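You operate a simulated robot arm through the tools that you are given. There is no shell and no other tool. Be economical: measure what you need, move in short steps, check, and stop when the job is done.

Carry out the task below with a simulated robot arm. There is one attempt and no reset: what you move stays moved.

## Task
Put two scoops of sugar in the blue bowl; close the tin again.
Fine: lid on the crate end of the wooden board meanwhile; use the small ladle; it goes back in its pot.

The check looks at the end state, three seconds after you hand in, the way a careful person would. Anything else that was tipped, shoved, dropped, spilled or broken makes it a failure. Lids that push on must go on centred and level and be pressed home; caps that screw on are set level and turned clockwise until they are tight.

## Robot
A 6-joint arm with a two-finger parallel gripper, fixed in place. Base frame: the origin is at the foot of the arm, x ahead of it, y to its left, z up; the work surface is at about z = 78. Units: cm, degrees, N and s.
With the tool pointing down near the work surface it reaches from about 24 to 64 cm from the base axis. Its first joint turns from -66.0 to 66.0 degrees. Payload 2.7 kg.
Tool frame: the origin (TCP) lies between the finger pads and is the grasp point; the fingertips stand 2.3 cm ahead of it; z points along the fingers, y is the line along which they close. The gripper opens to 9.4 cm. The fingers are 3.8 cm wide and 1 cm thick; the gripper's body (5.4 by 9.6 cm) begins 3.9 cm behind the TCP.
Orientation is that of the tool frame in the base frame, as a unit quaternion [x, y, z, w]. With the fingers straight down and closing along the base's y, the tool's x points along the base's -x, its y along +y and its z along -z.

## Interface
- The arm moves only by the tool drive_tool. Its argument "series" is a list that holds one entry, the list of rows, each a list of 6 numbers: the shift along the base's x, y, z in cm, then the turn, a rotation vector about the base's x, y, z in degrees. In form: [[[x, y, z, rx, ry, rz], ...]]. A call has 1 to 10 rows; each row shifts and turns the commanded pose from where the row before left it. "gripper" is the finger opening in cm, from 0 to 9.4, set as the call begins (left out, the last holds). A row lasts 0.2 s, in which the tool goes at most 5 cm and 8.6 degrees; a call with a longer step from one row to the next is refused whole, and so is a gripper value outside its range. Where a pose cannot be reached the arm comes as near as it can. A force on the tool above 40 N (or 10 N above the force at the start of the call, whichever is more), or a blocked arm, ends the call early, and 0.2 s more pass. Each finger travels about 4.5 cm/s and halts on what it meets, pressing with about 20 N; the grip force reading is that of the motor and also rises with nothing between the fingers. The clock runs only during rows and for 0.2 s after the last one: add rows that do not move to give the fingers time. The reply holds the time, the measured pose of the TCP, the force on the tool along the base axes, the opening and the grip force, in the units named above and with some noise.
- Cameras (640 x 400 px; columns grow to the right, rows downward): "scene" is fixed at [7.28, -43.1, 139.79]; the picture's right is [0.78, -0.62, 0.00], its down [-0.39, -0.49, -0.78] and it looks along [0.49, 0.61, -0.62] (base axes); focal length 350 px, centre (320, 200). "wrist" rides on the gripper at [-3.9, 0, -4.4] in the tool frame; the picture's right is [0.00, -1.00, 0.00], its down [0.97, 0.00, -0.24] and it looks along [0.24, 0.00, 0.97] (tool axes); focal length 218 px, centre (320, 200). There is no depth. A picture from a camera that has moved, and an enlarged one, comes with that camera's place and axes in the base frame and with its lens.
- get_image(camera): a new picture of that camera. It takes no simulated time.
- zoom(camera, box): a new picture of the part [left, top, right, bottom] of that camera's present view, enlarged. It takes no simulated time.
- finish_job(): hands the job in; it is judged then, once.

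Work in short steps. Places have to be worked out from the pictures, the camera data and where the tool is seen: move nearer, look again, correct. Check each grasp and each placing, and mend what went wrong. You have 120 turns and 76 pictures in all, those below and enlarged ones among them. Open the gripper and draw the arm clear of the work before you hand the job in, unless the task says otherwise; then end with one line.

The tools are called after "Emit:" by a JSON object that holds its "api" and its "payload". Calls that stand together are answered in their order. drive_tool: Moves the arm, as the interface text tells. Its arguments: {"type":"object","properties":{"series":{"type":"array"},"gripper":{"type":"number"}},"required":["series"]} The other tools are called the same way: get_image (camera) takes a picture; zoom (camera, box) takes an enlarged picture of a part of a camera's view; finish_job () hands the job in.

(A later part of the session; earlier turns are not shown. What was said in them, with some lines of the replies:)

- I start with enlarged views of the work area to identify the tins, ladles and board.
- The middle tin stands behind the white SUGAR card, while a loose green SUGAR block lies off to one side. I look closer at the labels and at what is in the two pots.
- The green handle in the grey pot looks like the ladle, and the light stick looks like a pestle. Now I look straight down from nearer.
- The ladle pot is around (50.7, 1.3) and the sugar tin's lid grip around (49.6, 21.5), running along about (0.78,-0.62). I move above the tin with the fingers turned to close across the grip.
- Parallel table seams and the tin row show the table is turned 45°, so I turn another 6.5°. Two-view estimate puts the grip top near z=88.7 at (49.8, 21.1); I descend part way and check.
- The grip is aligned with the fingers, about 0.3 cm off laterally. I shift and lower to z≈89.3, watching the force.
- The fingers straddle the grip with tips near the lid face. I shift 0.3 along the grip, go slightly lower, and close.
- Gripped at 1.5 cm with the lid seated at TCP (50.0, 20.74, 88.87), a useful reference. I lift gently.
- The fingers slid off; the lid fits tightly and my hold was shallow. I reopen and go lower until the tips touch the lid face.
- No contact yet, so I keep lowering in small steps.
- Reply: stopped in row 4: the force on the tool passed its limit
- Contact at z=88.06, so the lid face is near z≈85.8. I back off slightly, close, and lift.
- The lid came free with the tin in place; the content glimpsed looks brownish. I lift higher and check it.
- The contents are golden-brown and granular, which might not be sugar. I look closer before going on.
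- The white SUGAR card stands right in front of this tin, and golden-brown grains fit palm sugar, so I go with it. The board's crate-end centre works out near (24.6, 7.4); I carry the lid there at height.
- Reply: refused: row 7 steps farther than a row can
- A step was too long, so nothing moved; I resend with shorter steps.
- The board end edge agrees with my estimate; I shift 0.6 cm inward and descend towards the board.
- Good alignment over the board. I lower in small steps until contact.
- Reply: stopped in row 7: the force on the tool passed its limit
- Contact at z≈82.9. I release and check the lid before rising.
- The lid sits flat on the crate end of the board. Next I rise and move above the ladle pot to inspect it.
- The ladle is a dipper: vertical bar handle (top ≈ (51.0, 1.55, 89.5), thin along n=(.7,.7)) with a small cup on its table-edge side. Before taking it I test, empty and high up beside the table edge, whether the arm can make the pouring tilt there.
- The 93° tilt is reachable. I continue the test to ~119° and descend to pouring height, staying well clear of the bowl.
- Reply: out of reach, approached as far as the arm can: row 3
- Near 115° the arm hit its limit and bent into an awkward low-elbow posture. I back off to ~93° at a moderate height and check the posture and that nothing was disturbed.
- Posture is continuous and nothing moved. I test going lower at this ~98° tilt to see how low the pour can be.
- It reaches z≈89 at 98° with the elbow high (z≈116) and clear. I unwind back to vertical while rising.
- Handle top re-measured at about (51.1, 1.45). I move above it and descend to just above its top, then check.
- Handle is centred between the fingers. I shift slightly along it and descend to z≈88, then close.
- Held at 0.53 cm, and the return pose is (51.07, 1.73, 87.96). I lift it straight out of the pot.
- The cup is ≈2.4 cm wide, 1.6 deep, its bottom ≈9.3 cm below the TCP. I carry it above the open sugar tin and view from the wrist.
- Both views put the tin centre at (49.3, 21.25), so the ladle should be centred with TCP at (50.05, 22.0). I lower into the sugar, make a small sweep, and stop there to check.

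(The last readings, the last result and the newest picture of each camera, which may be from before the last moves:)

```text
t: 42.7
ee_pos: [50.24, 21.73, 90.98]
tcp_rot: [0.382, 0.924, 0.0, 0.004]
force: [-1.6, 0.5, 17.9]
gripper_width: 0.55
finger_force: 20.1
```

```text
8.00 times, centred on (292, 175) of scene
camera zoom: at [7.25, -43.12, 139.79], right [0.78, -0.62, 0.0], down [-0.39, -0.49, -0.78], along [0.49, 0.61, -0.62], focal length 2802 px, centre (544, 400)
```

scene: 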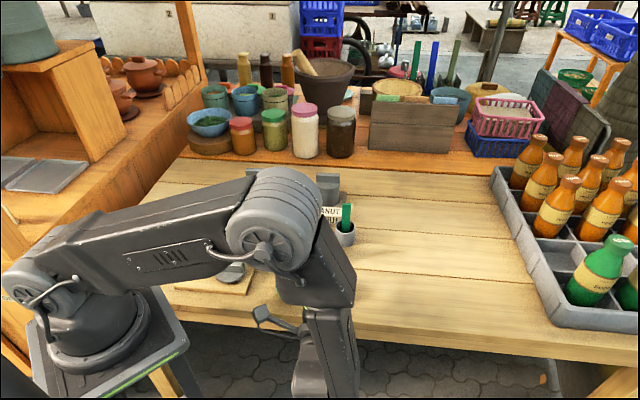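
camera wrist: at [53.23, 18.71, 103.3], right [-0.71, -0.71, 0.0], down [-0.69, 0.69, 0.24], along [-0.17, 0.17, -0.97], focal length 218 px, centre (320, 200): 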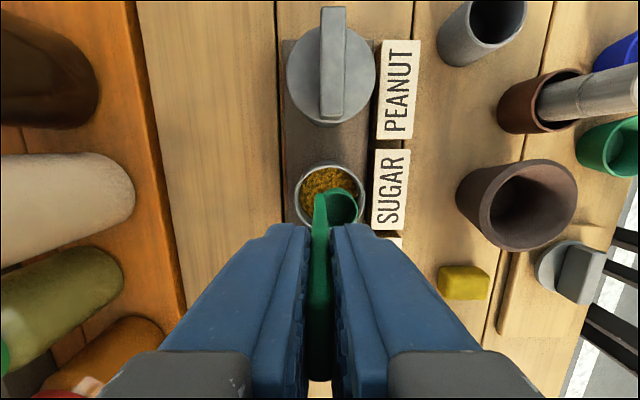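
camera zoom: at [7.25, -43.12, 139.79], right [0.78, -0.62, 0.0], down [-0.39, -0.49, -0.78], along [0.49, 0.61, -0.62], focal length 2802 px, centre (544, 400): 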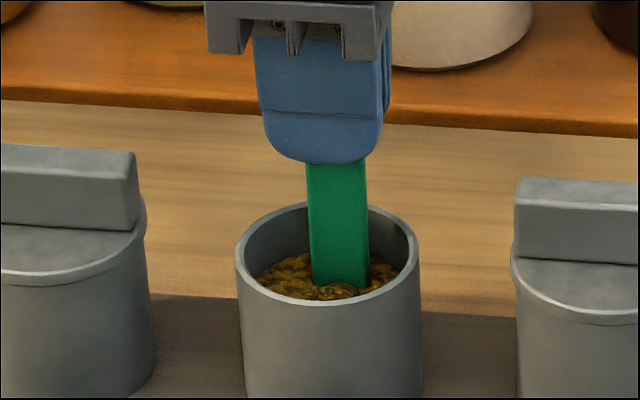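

The cup is buried with some 18 N resistance. I lift it out and look at what it holds.

Emit:
{"api": "drive_tool", "payload": {"series": [[[0, 0, 0.6, 0, 0, 0], [0, 0, 0.8, 0, 0, 0], [0, 0, 1, 0, 0, 0], [0, 0, 1.5, 0, 0, 0], [0, 0, 2, 0, 0, 0], [0, 0, 2.5, 0, 0, 0], [0, 0, 0, 0, 0, 0]]]}}

Emit:
{"api": "zoom", "payload": {"camera": "scene", "box": [260, 140, 324, 190]}}

```text
t: 44.3
ee_pos: [50.01, 21.86, 99.31]
tcp_rot: [0.382, 0.924, -0.001, 0.001]
force: [0.1, 0.2, 0.4]
gripper_width: 0.53
finger_force: 20.1
```

```text
8.00 times, centred on (292, 165) of scene
camera zoom: at [7.28, -43.1, 139.79], right [0.78, -0.62, 0.0], down [-0.39, -0.49, -0.78], along [0.49, 0.61, -0.62], focal length 2802 px, centre (544, 480)
```

zoom: 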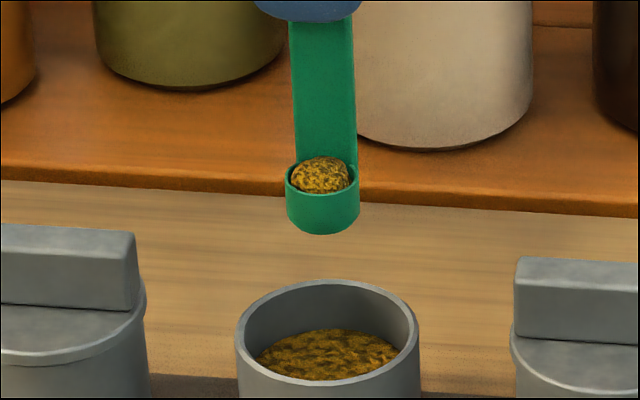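

A full, heaped scoop, with no slip in the grip. I rise and carry it level and smoothly towards the blue bowl (centre ≈ (37.5, -8.65), rim z≈81.5).

Emit:
{"api": "drive_tool", "payload": {"series": [[[0, 0, 1, 0, 0, 0], [0, 0, 1.5, 0, 0, 0], [-0.4, -1, 0.5, 0, 0, 0], [-0.7, -1.8, 0, 0, 0, 0], [-0.8, -2.2, 0, 0, 0, 0], [-0.9, -2.4, 0, 0, 0, 0], [-0.9, -2.4, 0, 0, 0, 0], [-0.9, -2.4, 0, 0, 0, 0], [-0.9, -2.4, 0, 0, 0, 0], [-0.9, -2.4, 0, 0, 0, 0]]]}}

Emit:
{"api": "drive_tool", "payload": {"series": [[[-0.9, -2.4, 0, 0, 0, 0], [-0.9, -2.4, 0, 0, 0, 0], [-0.9, -2.4, 0, 0, 0, 0], [-0.9, -2.3, 0, 0, 0, 0], [-0.8, -1.6, -0.5, 0, 0, 0], [-0.6, -1.2, -1.5, 0, 0, 0], [0, 0, -2, 0, 0, 0], [0, 0, -2, 0, 0, 0], [0, 0, -1, 0, 0, 0], [0, 0, 0, 0, 0, 0]]]}}

Emit:
{"api": "zoom", "payload": {"camera": "scene", "box": [250, 190, 410, 310]}}

Emit:
{"api": "get_image", "payload": {"camera": "wrist"}}

```text
t: 46.5
ee_pos: [43.84, 4.85, 102.21]
tcp_rot: [0.383, 0.924, -0.001, 0.002]
force: [0.5, 0.0, -0.7]
gripper_width: 0.54
finger_force: 20.5
```

```text
t: 48.7
ee_pos: [38.64, -7.61, 95.28]
tcp_rot: [0.383, 0.924, -0.002, 0.002]
force: [0.4, -0.1, -0.4]
gripper_width: 0.52
finger_force: 20.4
```

```text
3.33 times, centred on (330, 250) of scene
camera zoom: at [7.28, -43.1, 139.79], right [0.78, -0.62, 0.0], down [-0.39, -0.49, -0.78], along [0.49, 0.61, -0.62], focal length 1168 px, centre (287, 33)
```

zoom: 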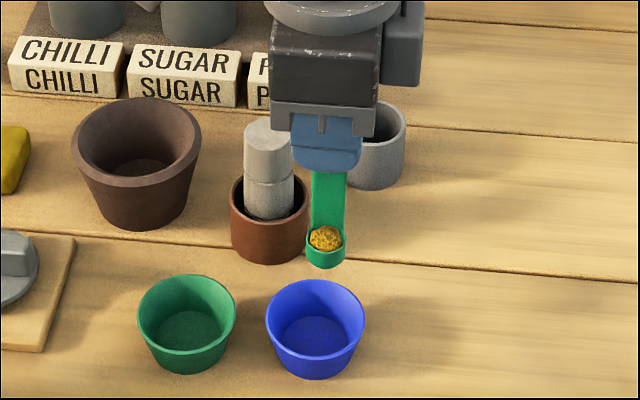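

```text
31 pictures are left
camera wrist: at [41.5, -10.29, 99.72], right [-0.71, -0.71, 0.0], down [-0.69, 0.69, 0.24], along [-0.17, 0.17, -0.97], focal length 218 px, centre (320, 200)
```

wrist: 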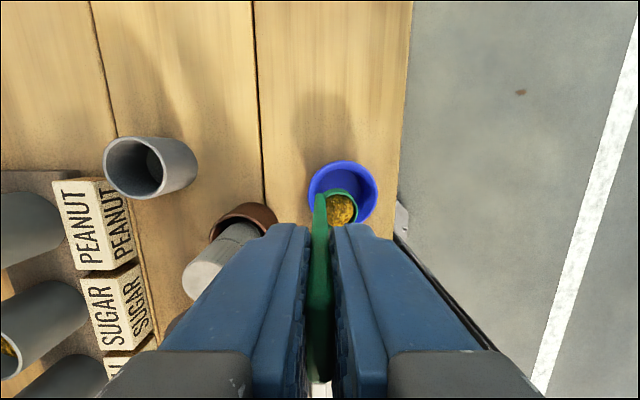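

The cup is over the bowl as planned (bowl centre measured (37.2, -8.65)). I shift 0.2 cm, drop 1 cm and start tilting about the cup's mouth.

Emit:
{"api": "drive_tool", "payload": {"series": [[[-0.2, -0.1, -0.9, 0, 0, 0], [-0.822, -0.822, 0.084, 6, -6, 0], [-0.823, -0.823, -0.088, 6, -6, 0], [-0.804, -0.804, -0.259, 6, -6, 0], [-0.769, -0.769, -0.424, 6, -6, 0], [-0.716, -0.716, -0.58, 6, -6, 0], [-0.647, -0.647, -0.722, 6, -6, 0], [-0.565, -0.565, -0.85, 6, -6, 0], [-0.47, -0.47, -0.958, 6, -6, 0], [-0.365, -0.365, -1.047, 6, -6, 0]]]}}

Emit:
{"api": "drive_tool", "payload": {"series": [[[-0.252, -0.252, -1.11, 6, -6, 0], [-0.133, -0.133, -1.152, 6, -6, 0], [-0.012, -0.012, -1.163, 6, -6, 0], [0, 0, 0, 0, 0, 0], [0, 0, 0, 0, 0, 0]]]}}

Emit:
{"api": "get_image", "payload": {"camera": "scene"}}

Emit:
{"api": "get_image", "payload": {"camera": "wrist"}}

```text
t: 50.9
ee_pos: [32.52, -13.65, 89.52]
tcp_rot: [0.301, 0.726, 0.57, 0.24]
force: [0.6, 0.0, 0.7]
gripper_width: 0.52
finger_force: 19.8
```

```text
t: 52.1
ee_pos: [32.15, -13.9, 85.92]
tcp_rot: [0.243, 0.582, 0.716, 0.299]
force: [0.7, -1.3, -1.0]
gripper_width: 0.54
finger_force: 19.5
```

```text
30 pictures are left
```

scene: 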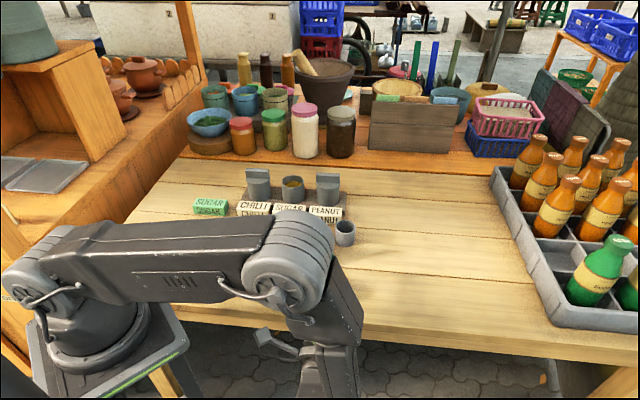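

```text
29 pictures are left
camera wrist: at [31.91, -19.67, 85.13], right [0.15, 0.14, -0.98], down [-0.85, 0.52, -0.05], along [0.51, 0.84, 0.2], focal length 218 px, centre (320, 200)
```

wrist: 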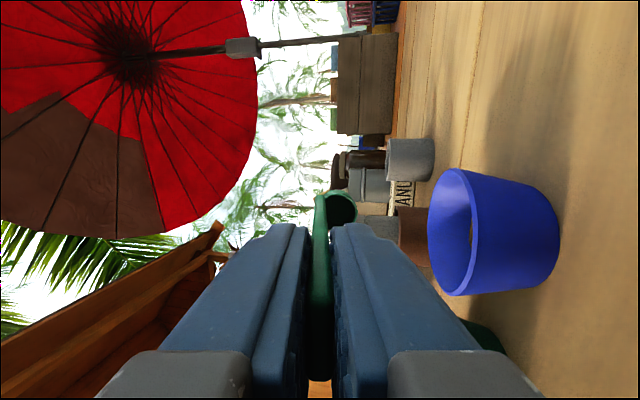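

The cup looks empty at ~102° tilt. I zoom to verify cup and bowl.

Emit:
{"api": "zoom", "payload": {"camera": "wrist", "box": [300, 150, 580, 325]}}

```text
2.29 times, centred on (440, 238) of wrist
camera zoom: at [31.91, -19.67, 85.13], right [0.15, 0.14, -0.98], down [-0.85, 0.52, -0.05], along [0.51, 0.84, 0.2], focal length 499 px, centre (46, 114)
```

zoom: 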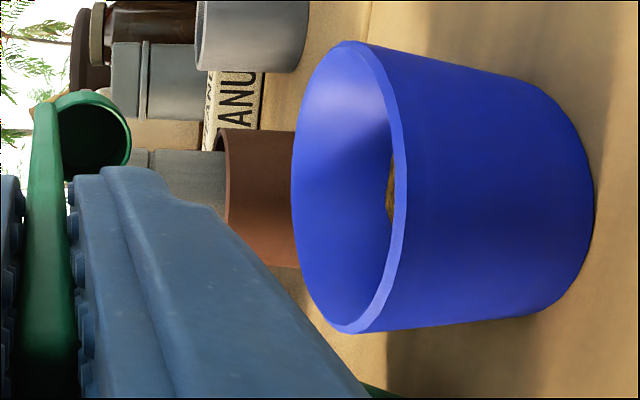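

The cup is empty and sugar is visible in the bowl. I reverse the tilt along the same path.

Emit:
{"api": "drive_tool", "payload": {"series": [[[0.012, 0.012, 1.163, -6, 6, 0], [0.133, 0.133, 1.152, -6, 6, 0], [0.252, 0.252, 1.11, -6, 6, 0], [0.365, 0.365, 1.047, -6, 6, 0], [0.47, 0.47, 0.958, -6, 6, 0], [0.565, 0.565, 0.85, -6, 6, 0], [0.647, 0.647, 0.722, -6, 6, 0], [0.716, 0.716, 0.58, -6, 6, 0], [0.769, 0.769, 0.424, -6, 6, 0], [0.804, 0.804, 0.259, -6, 6, 0]]]}}

Emit:
{"api": "drive_tool", "payload": {"series": [[[0.823, 0.823, 0.088, -6, 6, 0], [0.822, 0.822, -0.084, -6, 6, 0], [0, 0, 2, 0, 0, 0], [0, 0, 3, 0, 0, 0], [0, 0, 3, 0, 0, 0], [0, 0, 0, 0, 0, 0]]]}}

Emit:
{"api": "zoom", "payload": {"camera": "scene", "box": [250, 190, 410, 310]}}

```text
t: 54.3
ee_pos: [36.89, -9.42, 94.31]
tcp_rot: [0.378, 0.914, 0.134, 0.059]
force: [-0.5, 0.0, 0.0]
gripper_width: 0.52
finger_force: 19.9
```

```text
t: 55.7
ee_pos: [38.58, -7.67, 102.43]
tcp_rot: [0.383, 0.924, -0.002, 0.001]
force: [0.1, 0.2, 0.1]
gripper_width: 0.53
finger_force: 20.0
```

```text
3.33 times, centred on (330, 250) of scene
camera zoom: at [7.28, -43.1, 139.79], right [0.78, -0.62, 0.0], down [-0.39, -0.49, -0.78], along [0.49, 0.61, -0.62], focal length 1168 px, centre (287, 33)
```

zoom: 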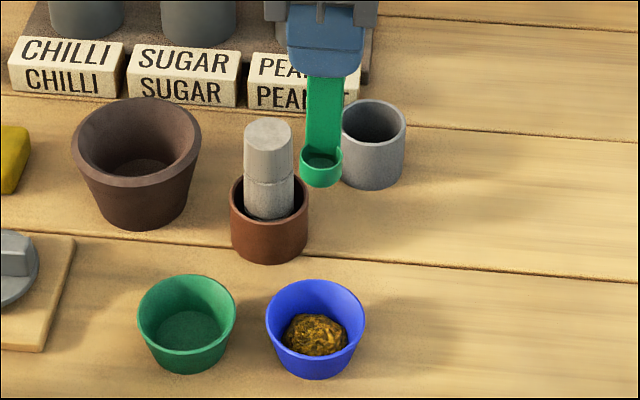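

First scoop landed cleanly in the blue bowl. I go back above the sugar tin for the second.

Emit:
{"api": "drive_tool", "payload": {"series": [[[1.3, 3.3, 0, 0, 0, 0], [1.3, 3.3, 0, 0, 0, 0], [1.3, 3.3, 0, 0, 0, 0], [1.3, 3.3, 0, 0, 0, 0], [1.3, 3.3, 0, 0, 0, 0], [1.3, 3.3, 0, 0, 0, 0], [1.3, 3.3, 0, 0, 0, 0], [1.3, 3.3, 0, 0, 0, 0], [1.1, 3.1, -3, 0, 0, 0], [0, 0, 0, 0, 0, 0]]]}}

Emit:
{"api": "zoom", "payload": {"camera": "scene", "box": [260, 140, 324, 190]}}

```text
t: 57.9
ee_pos: [49.8, 21.76, 99.51]
tcp_rot: [0.382, 0.924, -0.001, 0.003]
force: [0.6, -0.8, -0.2]
gripper_width: 0.56
finger_force: 20.6
```

```text
8.00 times, centred on (292, 165) of scene
camera zoom: at [7.28, -43.1, 139.79], right [0.78, -0.62, 0.0], down [-0.39, -0.49, -0.78], along [0.49, 0.61, -0.62], focal length 2802 px, centre (544, 480)
```

zoom: 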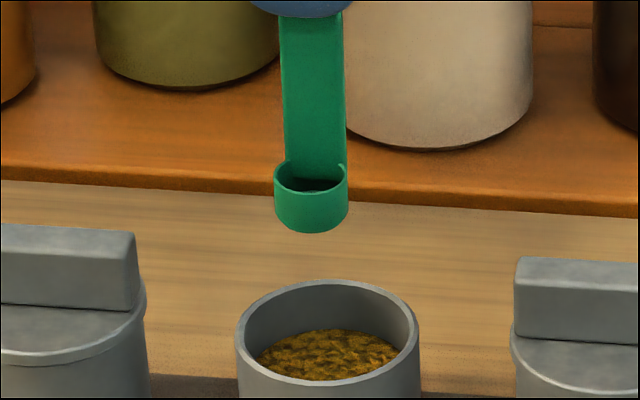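

I correct by 0.3 cm and dip again, slightly deeper than before, then lift out.

Emit:
{"api": "drive_tool", "payload": {"series": [[[0.3, 0, -2, 0, 0, 0], [0, 0, -2.5, 0, 0, 0], [0, 0, -1.8, 0, 0, 0], [0, 0, -1, 0, 0, 0], [0, 0, -0.6, 0, 0, 0], [0, 0, -0.5, 0, 0, 0], [0, 0, -0.3, 0, 0, 0], [0, 0, 0, 0, 0, 0]]]}}

Emit:
{"api": "drive_tool", "payload": {"series": [[[0, 0, 0.6, 0, 0, 0], [0, 0, 0.8, 0, 0, 0], [0, 0, 1, 0, 0, 0], [0, 0, 1.5, 0, 0, 0], [0, 0, 2, 0, 0, 0], [0, 0, 2.5, 0, 0, 0], [0, 0, 2, 0, 0, 0], [0, 0, 0.8, 0, 0, 0], [0, 0, 0, 0, 0, 0]]]}}

Emit:
{"api": "zoom", "payload": {"camera": "scene", "box": [250, 120, 330, 190]}}

```text
t: 59.7
ee_pos: [50.39, 21.92, 90.97]
tcp_rot: [0.382, 0.924, 0.0, 0.003]
force: [-2.0, -0.7, 27.4]
gripper_width: 0.55
finger_force: 19.5
```

```text
t: 61.7
ee_pos: [50.31, 21.87, 101.93]
tcp_rot: [0.383, 0.924, -0.002, 0.001]
force: [1.0, -0.1, -0.2]
gripper_width: 0.56
finger_force: 20.0
```

```text
5.71 times, centred on (290, 155) of scene
camera zoom: at [7.28, -43.1, 139.79], right [0.78, -0.62, 0.0], down [-0.39, -0.49, -0.78], along [0.49, 0.61, -0.62], focal length 2002 px, centre (491, 457)
```

zoom: 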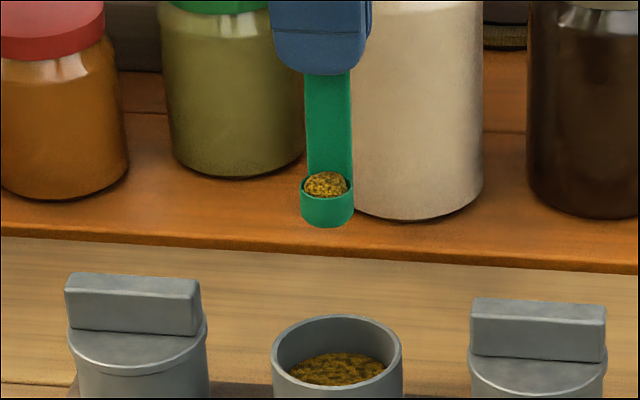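

Second full scoop, no slip. I carry it to the bowl the same way.

Emit:
{"api": "drive_tool", "payload": {"series": [[[-0.4, -0.8, 0.3, 0, 0, 0], [-0.7, -1.5, 0, 0, 0, 0], [-0.9, -2.1, 0, 0, 0, 0], [-1, -2.4, 0, 0, 0, 0], [-1, -2.4, 0, 0, 0, 0], [-1, -2.4, 0, 0, 0, 0], [-1, -2.4, 0, 0, 0, 0], [-1, -2.4, 0, 0, 0, 0], [-1, -2.4, 0, 0, 0, 0], [-0.9, -2.4, 0, 0, 0, 0]]]}}

Emit:
{"api": "drive_tool", "payload": {"series": [[[-0.9, -2.4, 0, 0, 0, 0], [-0.9, -2.3, 0, 0, 0, 0], [-0.7, -2.1, 0, 0, 0, 0], [-0.5, -1.5, -0.5, 0, 0, 0], [0, 0, -1.5, 0, 0, 0], [0, 0, -2, 0, 0, 0], [0, 0, -2, 0, 0, 0], [0, 0, -1.5, 0, 0, 0], [0, 0, -0.3, 0, 0, 0], [0, 0, 0, 0, 0, 0]]]}}

Emit:
{"api": "get_image", "payload": {"camera": "wrist"}}

```text
t: 63.9
ee_pos: [41.2, 0.48, 102.19]
tcp_rot: [0.382, 0.924, -0.002, 0.002]
force: [-0.5, 0.3, -0.7]
gripper_width: 0.56
finger_force: 20.2
```

```text
t: 66.1
ee_pos: [38.36, -7.62, 94.22]
tcp_rot: [0.383, 0.924, -0.001, 0.001]
force: [0.6, -0.2, -0.5]
gripper_width: 0.57
finger_force: 19.5
```

```text
24 pictures are left
camera wrist: at [41.16, -10.34, 98.69], right [-0.71, -0.71, 0.0], down [-0.69, 0.69, 0.24], along [-0.17, 0.17, -0.97], focal length 218 px, centre (320, 200)
```

wrist: 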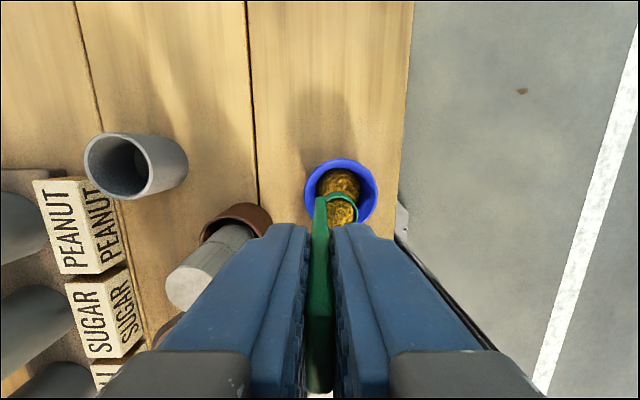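

Aligned over the bowl as before. I pour with the same tilt about the cup's mouth.

Emit:
{"api": "drive_tool", "payload": {"series": [[[-0.822, -0.822, 0.084, 6, -6, 0], [-0.823, -0.823, -0.088, 6, -6, 0], [-0.804, -0.804, -0.259, 6, -6, 0], [-0.769, -0.769, -0.424, 6, -6, 0], [-0.716, -0.716, -0.58, 6, -6, 0], [-0.647, -0.647, -0.722, 6, -6, 0], [-0.565, -0.565, -0.85, 6, -6, 0], [-0.47, -0.47, -0.958, 6, -6, 0], [-0.365, -0.365, -1.047, 6, -6, 0], [-0.252, -0.252, -1.11, 6, -6, 0]]]}}

Emit:
{"api": "drive_tool", "payload": {"series": [[[-0.133, -0.133, -1.152, 6, -6, 0], [-0.012, -0.012, -1.163, 6, -6, 0], [0, 0, 0, 0, 0, 0], [0, 0, 0, 0, 0, 0]]]}}

Emit:
{"api": "zoom", "payload": {"camera": "wrist", "box": [300, 150, 580, 325]}}

```text
t: 68.3
ee_pos: [32.17, -13.96, 88.43]
tcp_rot: [0.283, 0.682, 0.622, 0.26]
force: [-0.2, -0.1, -0.4]
gripper_width: 0.51
finger_force: 19.8
```

```text
t: 69.3
ee_pos: [31.95, -14.03, 86.17]
tcp_rot: [0.243, 0.582, 0.716, 0.299]
force: [-0.1, 0.2, -0.5]
gripper_width: 0.55
finger_force: 20.3
```

```text
2.29 times, centred on (440, 238) of wrist
camera zoom: at [31.68, -19.77, 85.23], right [0.15, 0.14, -0.98], down [-0.85, 0.52, -0.05], along [0.51, 0.84, 0.2], focal length 499 px, centre (46, 114)
```

zoom: 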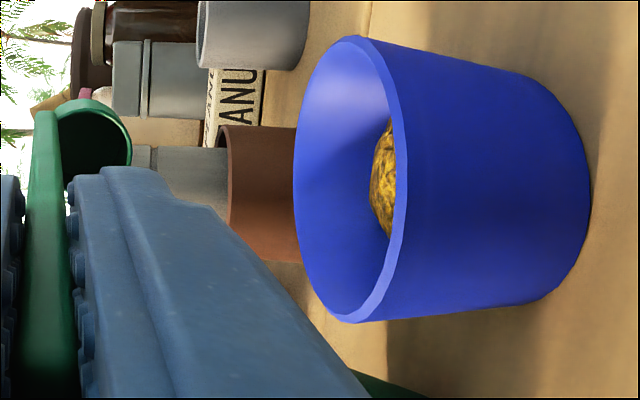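

The cup is empty and the pile in the bowl has grown. I reverse the tilt and rise.

Emit:
{"api": "drive_tool", "payload": {"series": [[[0.012, 0.012, 1.163, -6, 6, 0], [0.133, 0.133, 1.152, -6, 6, 0], [0.252, 0.252, 1.11, -6, 6, 0], [0.365, 0.365, 1.047, -6, 6, 0], [0.47, 0.47, 0.958, -6, 6, 0], [0.565, 0.565, 0.85, -6, 6, 0], [0.647, 0.647, 0.722, -6, 6, 0], [0.716, 0.716, 0.58, -6, 6, 0], [0.769, 0.769, 0.424, -6, 6, 0], [0.804, 0.804, 0.259, -6, 6, 0]]]}}

Emit:
{"api": "drive_tool", "payload": {"series": [[[0.823, 0.823, 0.088, -6, 6, 0], [0.822, 0.822, -0.084, -6, 6, 0], [0, 0, 3, 0, 0, 0], [0, 0, 3, 0, 0, 0], [0, 0, 2, 0, 0, 0], [2.5, 1.8, 0, 0, 0, 0], [2.5, 1.8, 0, 0, 0, 0], [2.5, 1.8, 0, 0, 0, 0], [2.5, 1.8, 0, 0, 0, 0], [0, 0, 0, 0, 0, 0]]]}}

Emit:
{"api": "zoom", "payload": {"camera": "scene", "box": [270, 120, 400, 310]}}

Emit:
{"api": "get_image", "payload": {"camera": "wrist"}}

```text
t: 71.5
ee_pos: [36.95, -9.39, 94.36]
tcp_rot: [0.378, 0.914, 0.134, 0.059]
force: [0.4, 0.2, 0.0]
gripper_width: 0.54
finger_force: 19.6
```

```text
t: 73.7
ee_pos: [48.64, -0.39, 102.22]
tcp_rot: [0.382, 0.924, -0.002, 0.001]
force: [-0.2, 0.0, 0.5]
gripper_width: 0.54
finger_force: 20.1
```

```text
2.11 times, centred on (335, 215) of scene
camera zoom: at [7.28, -43.1, 139.79], right [0.78, -0.62, 0.0], down [-0.39, -0.49, -0.78], along [0.49, 0.61, -0.62], focal length 737 px, centre (288, 168)
```

zoom: 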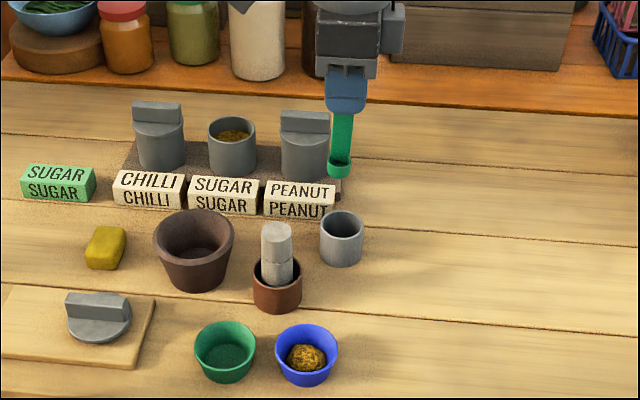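

```text
21 pictures are left
camera wrist: at [51.31, -3.07, 106.79], right [-0.71, -0.71, 0.0], down [-0.69, 0.69, 0.24], along [-0.17, 0.17, -0.97], focal length 218 px, centre (320, 200)
```

wrist: 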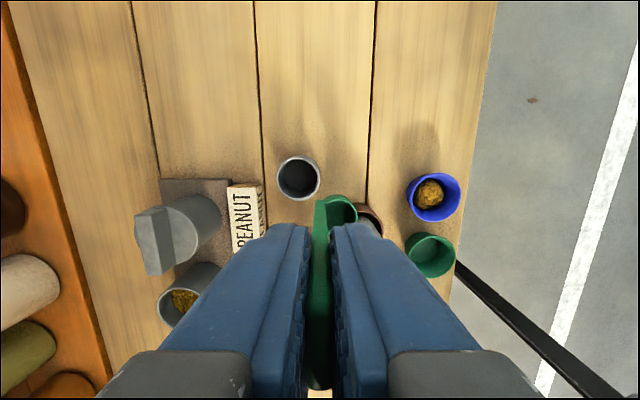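

Bowl has two scoops, nothing spilled. I now move over the ladle pot to its original pose and lower partway.

Emit:
{"api": "drive_tool", "payload": {"series": [[[2.4, 2.1, 0, 0, 0, 0], [0, 0, -3, 0, 0, 0], [0, 0, -2.5, 0, 0, 0], [0, 0, 0, 0, 0, 0]]]}}

Emit:
{"api": "zoom", "payload": {"camera": "scene", "box": [310, 170, 390, 250]}}

Emit:
{"api": "get_image", "payload": {"camera": "wrist"}}

```text
t: 74.7
ee_pos: [50.87, 1.8, 96.87]
tcp_rot: [0.383, 0.924, -0.001, 0.001]
force: [-0.4, 0.2, -0.4]
gripper_width: 0.52
finger_force: 20.0
```

```text
5.00 times, centred on (350, 210) of scene
camera zoom: at [7.28, -43.1, 139.79], right [0.78, -0.62, 0.0], down [-0.39, -0.49, -0.78], along [0.49, 0.61, -0.62], focal length 1751 px, centre (170, 150)
```

zoom: 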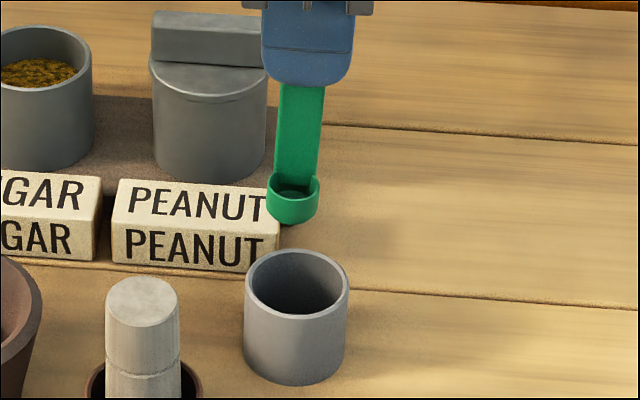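

```text
19 pictures are left
camera wrist: at [53.64, -0.96, 101.32], right [-0.71, -0.71, 0.0], down [-0.69, 0.69, 0.24], along [-0.17, 0.17, -0.97], focal length 218 px, centre (320, 200)
```

wrist: 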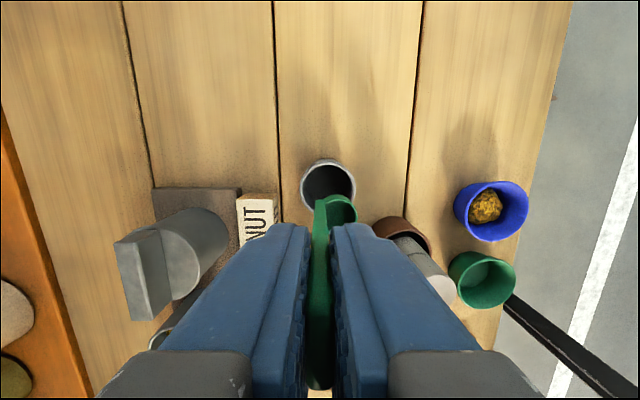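

I shift back to the original pose and lower in, slowing near the end.

Emit:
{"api": "drive_tool", "payload": {"series": [[[0.23, -0.1, -1, 0, 0, 0], [0, 0, -2, 0, 0, 0], [0, 0, -2, 0, 0, 0], [0, 0, -2, 0, 0, 0], [0, 0, -1, 0, 0, 0], [0, 0, -0.3, 0, 0, 0], [0, 0, 0, 0, 0, 0]]]}}

Emit:
{"api": "zoom", "payload": {"camera": "scene", "box": [310, 180, 380, 250]}}

```text
t: 76.3
ee_pos: [51.1, 1.65, 88.58]
tcp_rot: [0.382, 0.924, -0.002, 0.001]
force: [0.2, 0.3, 0.0]
gripper_width: 0.54
finger_force: 20.1
```

```text
5.71 times, centred on (345, 215) of scene
camera zoom: at [7.28, -43.1, 139.79], right [0.78, -0.62, 0.0], down [-0.39, -0.49, -0.78], along [0.49, 0.61, -0.62], focal length 2002 px, centre (177, 114)
```

zoom: 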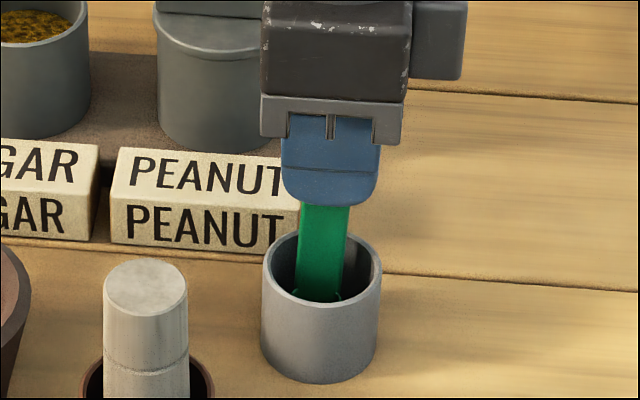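

The ladle is inside the pot freely. I lower the last half centimetre to contact.

Emit:
{"api": "drive_tool", "payload": {"series": [[[0, 0, -0.2, 0, 0, 0], [0, 0, -0.2, 0, 0, 0], [0, 0, -0.15, 0, 0, 0], [0, 0, -0.1, 0, 0, 0], [0, 0, 0, 0, 0, 0]]]}}

```text
t: 77.5
ee_pos: [51.12, 1.55, 88.0]
tcp_rot: [0.382, 0.924, -0.001, 0.002]
force: [1.0, 0.0, 1.2]
gripper_width: 0.54
finger_force: 19.7
```

Emit:
{"api": "drive_tool", "payload": {"series": [[[0, 0, -0.1, 0, 0, 0], [0, 0, -0.1, 0, 0, 0], [0, 0, 0, 0, 0, 0]]]}}

```text
t: 78.3
ee_pos: [51.14, 1.53, 87.8]
tcp_rot: [0.382, 0.924, 0.0, 0.003]
force: [-2.6, -0.2, 19.2]
gripper_width: 0.55
finger_force: 19.8
```

The ladle rests on the pot's floor. I ease up slightly, open, wait, and rise clear.

Emit:
{"api": "drive_tool", "payload": {"series": [[[0, 0, 0.15, 0, 0, 0], [0, 0, 0, 0, 0, 0]]]}}

Emit:
{"api": "drive_tool", "payload": {"series": [[[0, 0, 0, 0, 0, 0], [0, 0, 0, 0, 0, 0], [0, 0, 0, 0, 0, 0], [0, 0, 1.5, 0, 0, 0], [0, 0, 2.5, 0, 0, 0], [0, 0, 4, 0, 0, 0], [0, 0, 4, 0, 0, 0], [0, 0, 0, 0, 0, 0]]], "gripper": 3.5}}

Emit:
{"api": "zoom", "payload": {"camera": "scene", "box": [290, 165, 400, 250]}}

```text
t: 78.9
ee_pos: [51.09, 1.6, 88.0]
tcp_rot: [0.383, 0.924, -0.001, 0.002]
force: [1.2, -1.6, 12.7]
gripper_width: 0.54
finger_force: 20.2
```

```text
t: 80.7
ee_pos: [51.11, 1.74, 99.94]
tcp_rot: [0.383, 0.924, -0.002, 0.001]
force: [0.5, 0.4, 1.1]
gripper_width: 3.53
finger_force: 0.0
```

```text
4.71 times, centred on (345, 208) of scene
camera zoom: at [7.28, -43.1, 139.79], right [0.78, -0.62, 0.0], down [-0.39, -0.49, -0.78], along [0.49, 0.61, -0.62], focal length 1648 px, centre (202, 165)
```

zoom: 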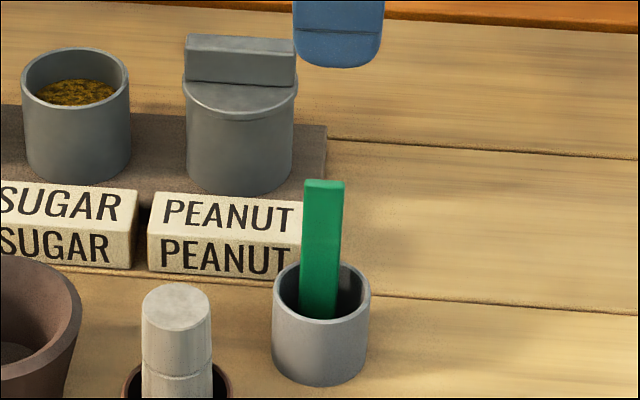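

The ladle is back in its pot as it was. Now I return to the lid; my earlier grip was ~0.85 cm off the lid centre along the grip bar, so I aim for its centre (23.6, 8.2).

Emit:
{"api": "drive_tool", "payload": {"series": [[[-3.9, 0.9, 2, 0, 0, 0], [-3.9, 0.9, 0, 0, 0, 0], [-3.9, 0.9, 0, 0, 0, 0], [-3.9, 0.9, 0, 0, 0, 0], [-3.9, 0.9, 0, 0, 0, 0], [-4, 1, 0, 0, 0, 0], [-4, 1, -2, 0, 0, 0], [0, 0, -4, 0, 0, 0], [0, 0, -3, 0, 0, 0], [0, 0, 0, 0, 0, 0]]]}}

Emit:
{"api": "get_image", "payload": {"camera": "wrist"}}

```text
t: 82.9
ee_pos: [23.67, 8.01, 92.79]
tcp_rot: [0.381, 0.924, -0.002, 0.002]
force: [0.0, -0.5, -0.7]
gripper_width: 3.5
finger_force: 0.0
```

```text
16 pictures are left
camera wrist: at [26.36, 5.27, 97.25], right [-0.71, -0.71, 0.0], down [-0.69, 0.69, 0.24], along [-0.17, 0.17, -0.97], focal length 218 px, centre (320, 200)
```

wrist: 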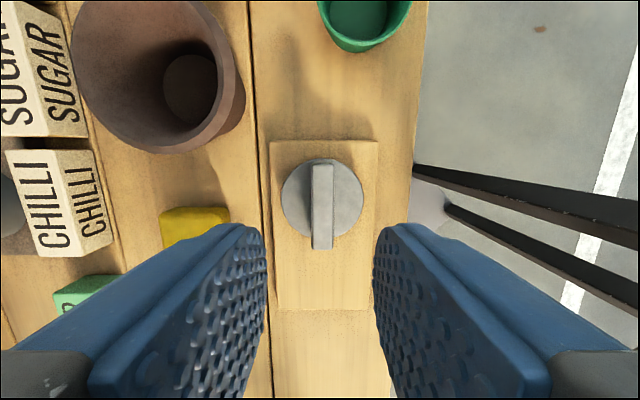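

Lid centre measured at (23.4, 8.1). I adjust and descend to z≈83, then close.

Emit:
{"api": "drive_tool", "payload": {"series": [[[-0.2, 0.1, -3, 0, 0, 0], [0, 0, -3, 0, 0, 0], [0, 0, -2.5, 0, 0, 0], [0, 0, -0.8, 0, 0, 0], [0, 0, -0.4, 0, 0, 0], [0, 0, 0, 0, 0, 0]]]}}

Emit:
{"api": "drive_tool", "payload": {"series": [[[0, 0, 0, 0, 0, 0], [0, 0, 0, 0, 0, 0], [0, 0, 0, 0, 0, 0], [0, 0, 0, 0, 0, 0]]], "gripper": 0}}

Emit:
{"api": "drive_tool", "payload": {"series": [[[0, 0, 0.5, 0, 0, 0], [0, 0, 1.5, 0, 0, 0], [0, 0, 3, 0, 0, 0], [0, 0, 4, 0, 0, 0], [0, 0, 4.5, 0, 0, 0], [0, 0, 4.5, 0, 0, 0], [0, 0, 0, 0, 0, 0]]]}}

Emit:
{"api": "zoom", "payload": {"camera": "scene", "box": [140, 140, 300, 300]}}

```text
t: 84.3
ee_pos: [23.29, 8.08, 83.2]
tcp_rot: [0.382, 0.924, -0.001, 0.001]
force: [-0.1, -0.7, 0.5]
gripper_width: 3.49
finger_force: 0.1
```

```text
t: 85.3
ee_pos: [23.44, 8.14, 83.24]
tcp_rot: [0.383, 0.924, -0.002, 0.001]
force: [0.2, -0.2, -0.3]
gripper_width: 1.52
finger_force: 20.2
```

```text
t: 86.9
ee_pos: [23.38, 8.12, 101.24]
tcp_rot: [0.384, 0.924, -0.002, 0.001]
force: [0.5, -0.6, 0.1]
gripper_width: 1.5
finger_force: 19.8
```

```text
2.50 times, centred on (220, 220) of scene
camera zoom: at [7.28, -43.1, 139.79], right [0.78, -0.62, 0.0], down [-0.39, -0.49, -0.78], along [0.49, 0.61, -0.62], focal length 876 px, centre (570, 150)
```

zoom: 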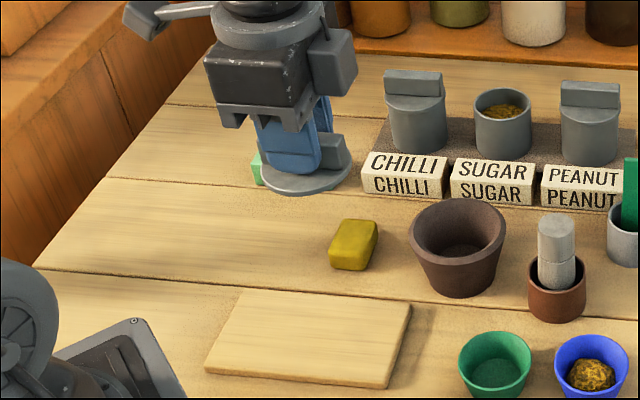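

The lid is held level. I carry it above the tin, target (49.25, 21.2), and stop just above for a check.

Emit:
{"api": "drive_tool", "payload": {"series": [[[3.7, 1.87, 0, 0, 0, 0], [3.7, 1.87, 0, 0, 0, 0], [3.7, 1.87, 0, 0, 0, 0], [3.7, 1.87, 0, 0, 0, 0], [3.7, 1.87, 0, 0, 0, 0], [3.7, 1.87, 0, 0, 0, 0], [3.67, 1.86, 0, 0, 0, 0], [0, 0, -4, 0, 0, 0], [0, 0, -4, 0, 0, 0], [0, 0, 0, 0, 0, 0]]]}}

Emit:
{"api": "drive_tool", "payload": {"series": [[[0, 0, -1.5, 0, 0, 0], [0, 0, -0.8, 0, 0, 0], [0, 0, 0, 0, 0, 0]]]}}

Emit:
{"api": "zoom", "payload": {"camera": "scene", "box": [260, 150, 324, 200]}}

Emit:
{"api": "get_image", "payload": {"camera": "wrist"}}

```text
t: 89.1
ee_pos: [49.28, 21.31, 93.15]
tcp_rot: [0.383, 0.924, -0.002, 0.002]
force: [0.2, 0.3, -0.5]
gripper_width: 1.55
finger_force: 20.1
```

```text
t: 89.9
ee_pos: [49.14, 21.31, 90.96]
tcp_rot: [0.383, 0.924, -0.002, 0.001]
force: [1.0, 0.1, -0.9]
gripper_width: 1.53
finger_force: 20.0
```

```text
8.00 times, centred on (292, 175) of scene
camera zoom: at [7.28, -43.1, 139.79], right [0.78, -0.62, 0.0], down [-0.39, -0.49, -0.78], along [0.49, 0.61, -0.62], focal length 2802 px, centre (544, 400)
```

zoom: 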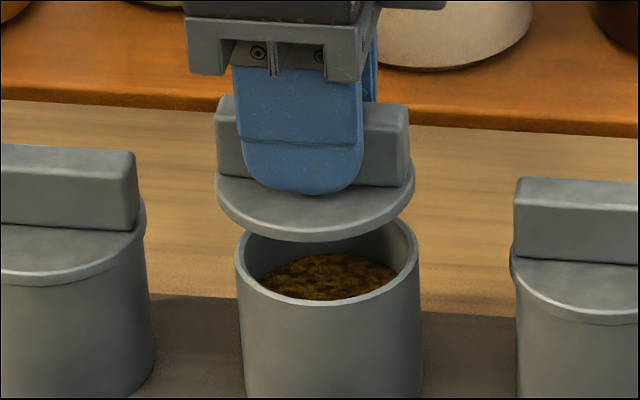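

```text
13 pictures are left
camera wrist: at [51.96, 18.62, 95.33], right [-0.71, -0.71, 0.0], down [-0.69, 0.69, 0.24], along [-0.17, 0.17, -0.97], focal length 218 px, centre (320, 200)
```

wrist: 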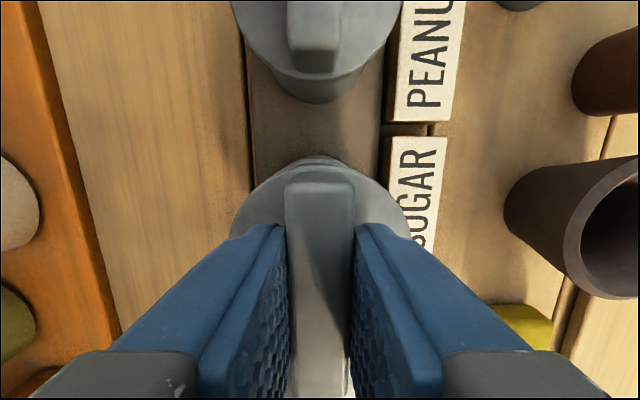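

In the scene view the lid sits about 0.3 cm toward the chilli side of the tin; I shift +0.3 along the row and lower to just above the rim.

Emit:
{"api": "drive_tool", "payload": {"series": [[[0.22, -0.22, -0.5, 0, 0, 0], [0, 0, -0.6, 0, 0, 0], [0, 0, -0.5, 0, 0, 0], [0, 0, 0, 0, 0, 0]]]}}

Emit:
{"api": "zoom", "payload": {"camera": "scene", "box": [260, 150, 324, 200]}}

```text
t: 90.9
ee_pos: [49.4, 21.07, 89.32]
tcp_rot: [0.383, 0.924, -0.001, 0.001]
force: [0.3, 0.4, -0.6]
gripper_width: 1.54
finger_force: 20.3
```

```text
8.00 times, centred on (292, 175) of scene
camera zoom: at [7.28, -43.1, 139.79], right [0.78, -0.62, 0.0], down [-0.39, -0.49, -0.78], along [0.49, 0.61, -0.62], focal length 2802 px, centre (544, 400)
```

zoom: 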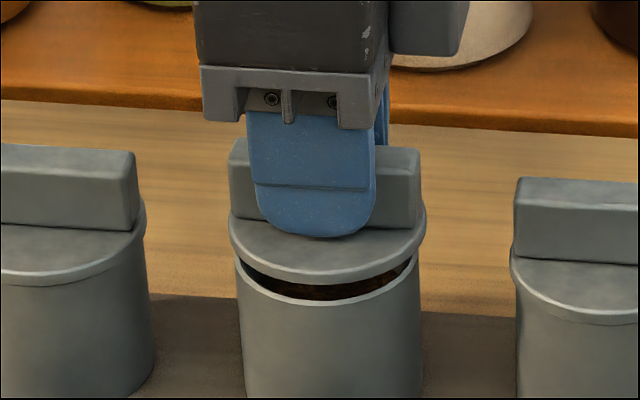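

Now well centred. I lower in small steps to press it on.

Emit:
{"api": "drive_tool", "payload": {"series": [[[0, 0, -0.3, 0, 0, 0], [0, 0, -0.2, 0, 0, 0], [0, 0, -0.2, 0, 0, 0], [0, 0, -0.2, 0, 0, 0], [0, 0, -0.2, 0, 0, 0], [0, 0, 0, 0, 0, 0]]]}}

Emit:
{"api": "zoom", "payload": {"camera": "scene", "box": [260, 150, 324, 200]}}

```text
t: 92.3
ee_pos: [49.47, 21.15, 88.23]
tcp_rot: [0.382, 0.924, 0.001, 0.003]
force: [-1.5, 10.4, 14.7]
gripper_width: 1.56
finger_force: 20.3
```

```text
8.00 times, centred on (292, 175) of scene
camera zoom: at [7.26, -43.09, 139.8], right [0.78, -0.62, 0.0], down [-0.39, -0.49, -0.78], along [0.49, 0.61, -0.62], focal length 2802 px, centre (544, 400)
```

zoom: 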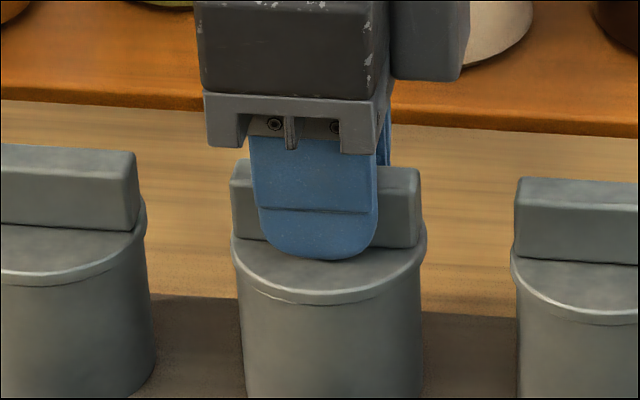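

The lid looks seated with a slight side load. I release, rise, and will press it home with closed fingers on top of its grip.

Emit:
{"api": "drive_tool", "payload": {"series": [[[0, 0, 0, 0, 0, 0], [0, 0, 0, 0, 0, 0], [0, 0, 0, 0, 0, 0], [0, 0, 2, 0, 0, 0], [0, 0, 2.5, 0, 0, 0], [0, 0, 0, 0, 0, 0]]], "gripper": 3.5}}

Emit:
{"api": "drive_tool", "payload": {"series": [[[0, 0, 0, 0, 0, 0], [0, 0, 0, 0, 0, 0], [0, 0, 0, 0, 0, 0], [0, 0, 0, 0, 0, 0]]], "gripper": 0}}

Emit:
{"api": "zoom", "payload": {"camera": "scene", "box": [260, 150, 324, 200]}}

```text
t: 93.7
ee_pos: [49.45, 20.97, 92.88]
tcp_rot: [0.382, 0.924, -0.001, 0.001]
force: [0.5, -0.2, 0.7]
gripper_width: 3.51
finger_force: 0.0
```

```text
t: 94.7
ee_pos: [49.46, 20.89, 92.84]
tcp_rot: [0.383, 0.924, -0.002, 0.003]
force: [-0.2, 0.2, 0.7]
gripper_width: 0.0
finger_force: 20.2
```

```text
8.00 times, centred on (292, 175) of scene
camera zoom: at [7.28, -43.1, 139.79], right [0.78, -0.62, 0.0], down [-0.39, -0.49, -0.78], along [0.49, 0.61, -0.62], focal length 2802 px, centre (544, 400)
```

zoom: 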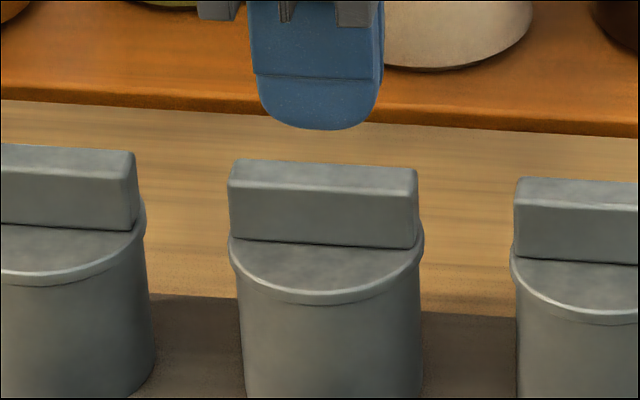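

The rim now matches the original seated picture. I press on the grip to make sure it is fully home.

Emit:
{"api": "drive_tool", "payload": {"series": [[[0.05, 0.1, -1, 0, 0, 0], [0, 0, -0.5, 0, 0, 0], [0, 0, -0.2, 0, 0, 0], [0, 0, -0.2, 0, 0, 0], [0, 0, -0.2, 0, 0, 0], [0, 0, -0.2, 0, 0, 0], [0, 0, -0.2, 0, 0, 0], [0, 0, -0.2, 0, 0, 0]]]}}

```text
t: 96.6
ee_pos: [49.54, 21.08, 90.52]
tcp_rot: [0.382, 0.924, 0.002, 0.004]
force: [-3.6, -0.5, 7.7]
gripper_width: 0.0
finger_force: 20.2
stopped in row 8: the force on the tool passed its limit (the readings are from after the stop); the commanded pose is now the measured one
```

The press reached the 40 N limit with no further travel. I rise, open the gripper and draw clear for a final check.

Emit:
{"api": "drive_tool", "payload": {"series": [[[0, 0, 1, 0, 0, 0], [0, 0, 3, 0, 0, 0], [0, 0, 4, 0, 0, 0], [0, 0, 4, 0, 0, 0], [0, 0, 4, 0, 0, 0], [0, 0, 3, 0, 0, 0], [-3, -1, 0, 0, 0, 0], [-3, -1, 0, 0, 0, 0], [-3, -1, 0, 0, 0, 0], [0, 0, 0, 0, 0, 0]]], "gripper": 5}}

Emit:
{"api": "zoom", "payload": {"camera": "scene", "box": [260, 150, 324, 200]}}

Emit:
{"api": "zoom", "payload": {"camera": "scene", "box": [160, 150, 400, 310]}}

Emit:
{"api": "get_image", "payload": {"camera": "wrist"}}

```text
t: 98.8
ee_pos: [40.51, 18.08, 109.25]
tcp_rot: [0.382, 0.924, 0.001, 0.003]
force: [-0.5, -0.4, -0.8]
gripper_width: 5.02
finger_force: 0.2
```

```text
8.00 times, centred on (292, 175) of scene
camera zoom: at [7.28, -43.1, 139.79], right [0.78, -0.62, 0.0], down [-0.39, -0.49, -0.78], along [0.49, 0.61, -0.62], focal length 2802 px, centre (544, 400)
```

zoom: 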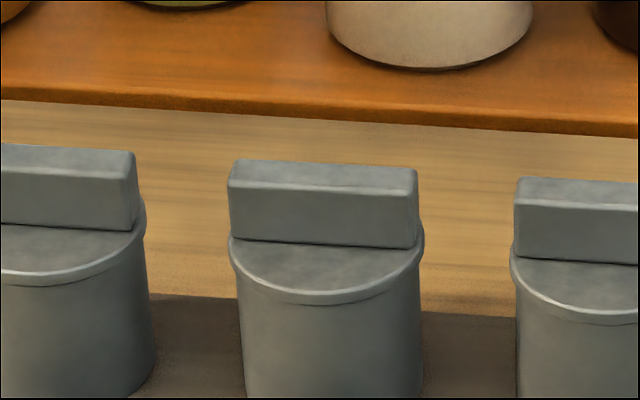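

```text
2.50 times, centred on (280, 230) of scene
camera zoom: at [7.28, -43.1, 139.79], right [0.78, -0.62, 0.0], down [-0.39, -0.49, -0.78], along [0.49, 0.61, -0.62], focal length 876 px, centre (420, 125)
```

zoom: 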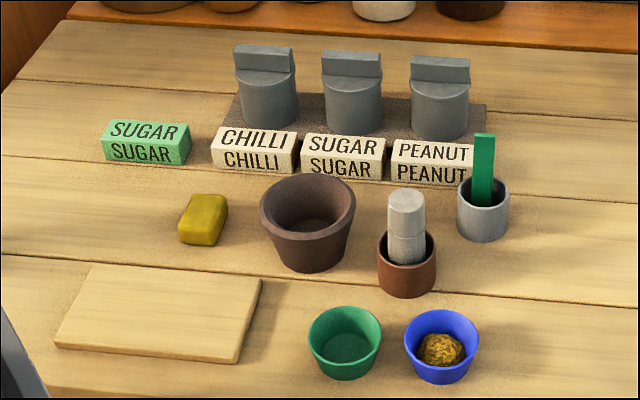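

```text
7 pictures are left
camera wrist: at [43.34, 15.48, 113.74], right [-0.71, -0.71, 0.0], down [-0.69, 0.69, 0.23], along [-0.16, 0.17, -0.97], focal length 218 px, centre (320, 200)
```

wrist: 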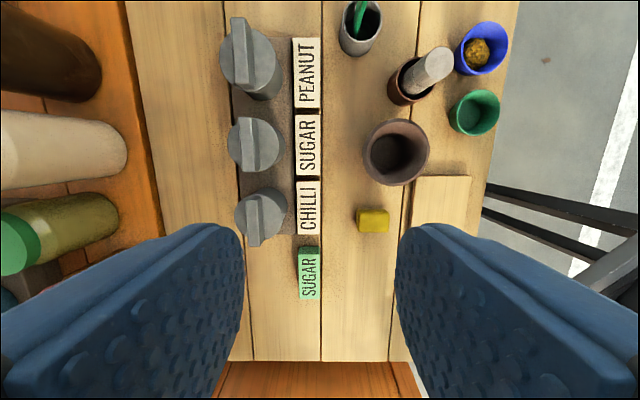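

Everything is in place: the tin is closed and level, the ladle is in its pot, the blue bowl holds the sugar, and nothing else has moved. I hand in.

Emit:
{"api": "finish_job", "payload": {}}

```text
The job is handed in.
```

Two scoops from the tin behind the white SUGAR card are in the blue bowl, the lid is pressed back on the tin, and the small ladle is back in its pot; the contents are golden-brown, so I went by the card in taking them for sugar.
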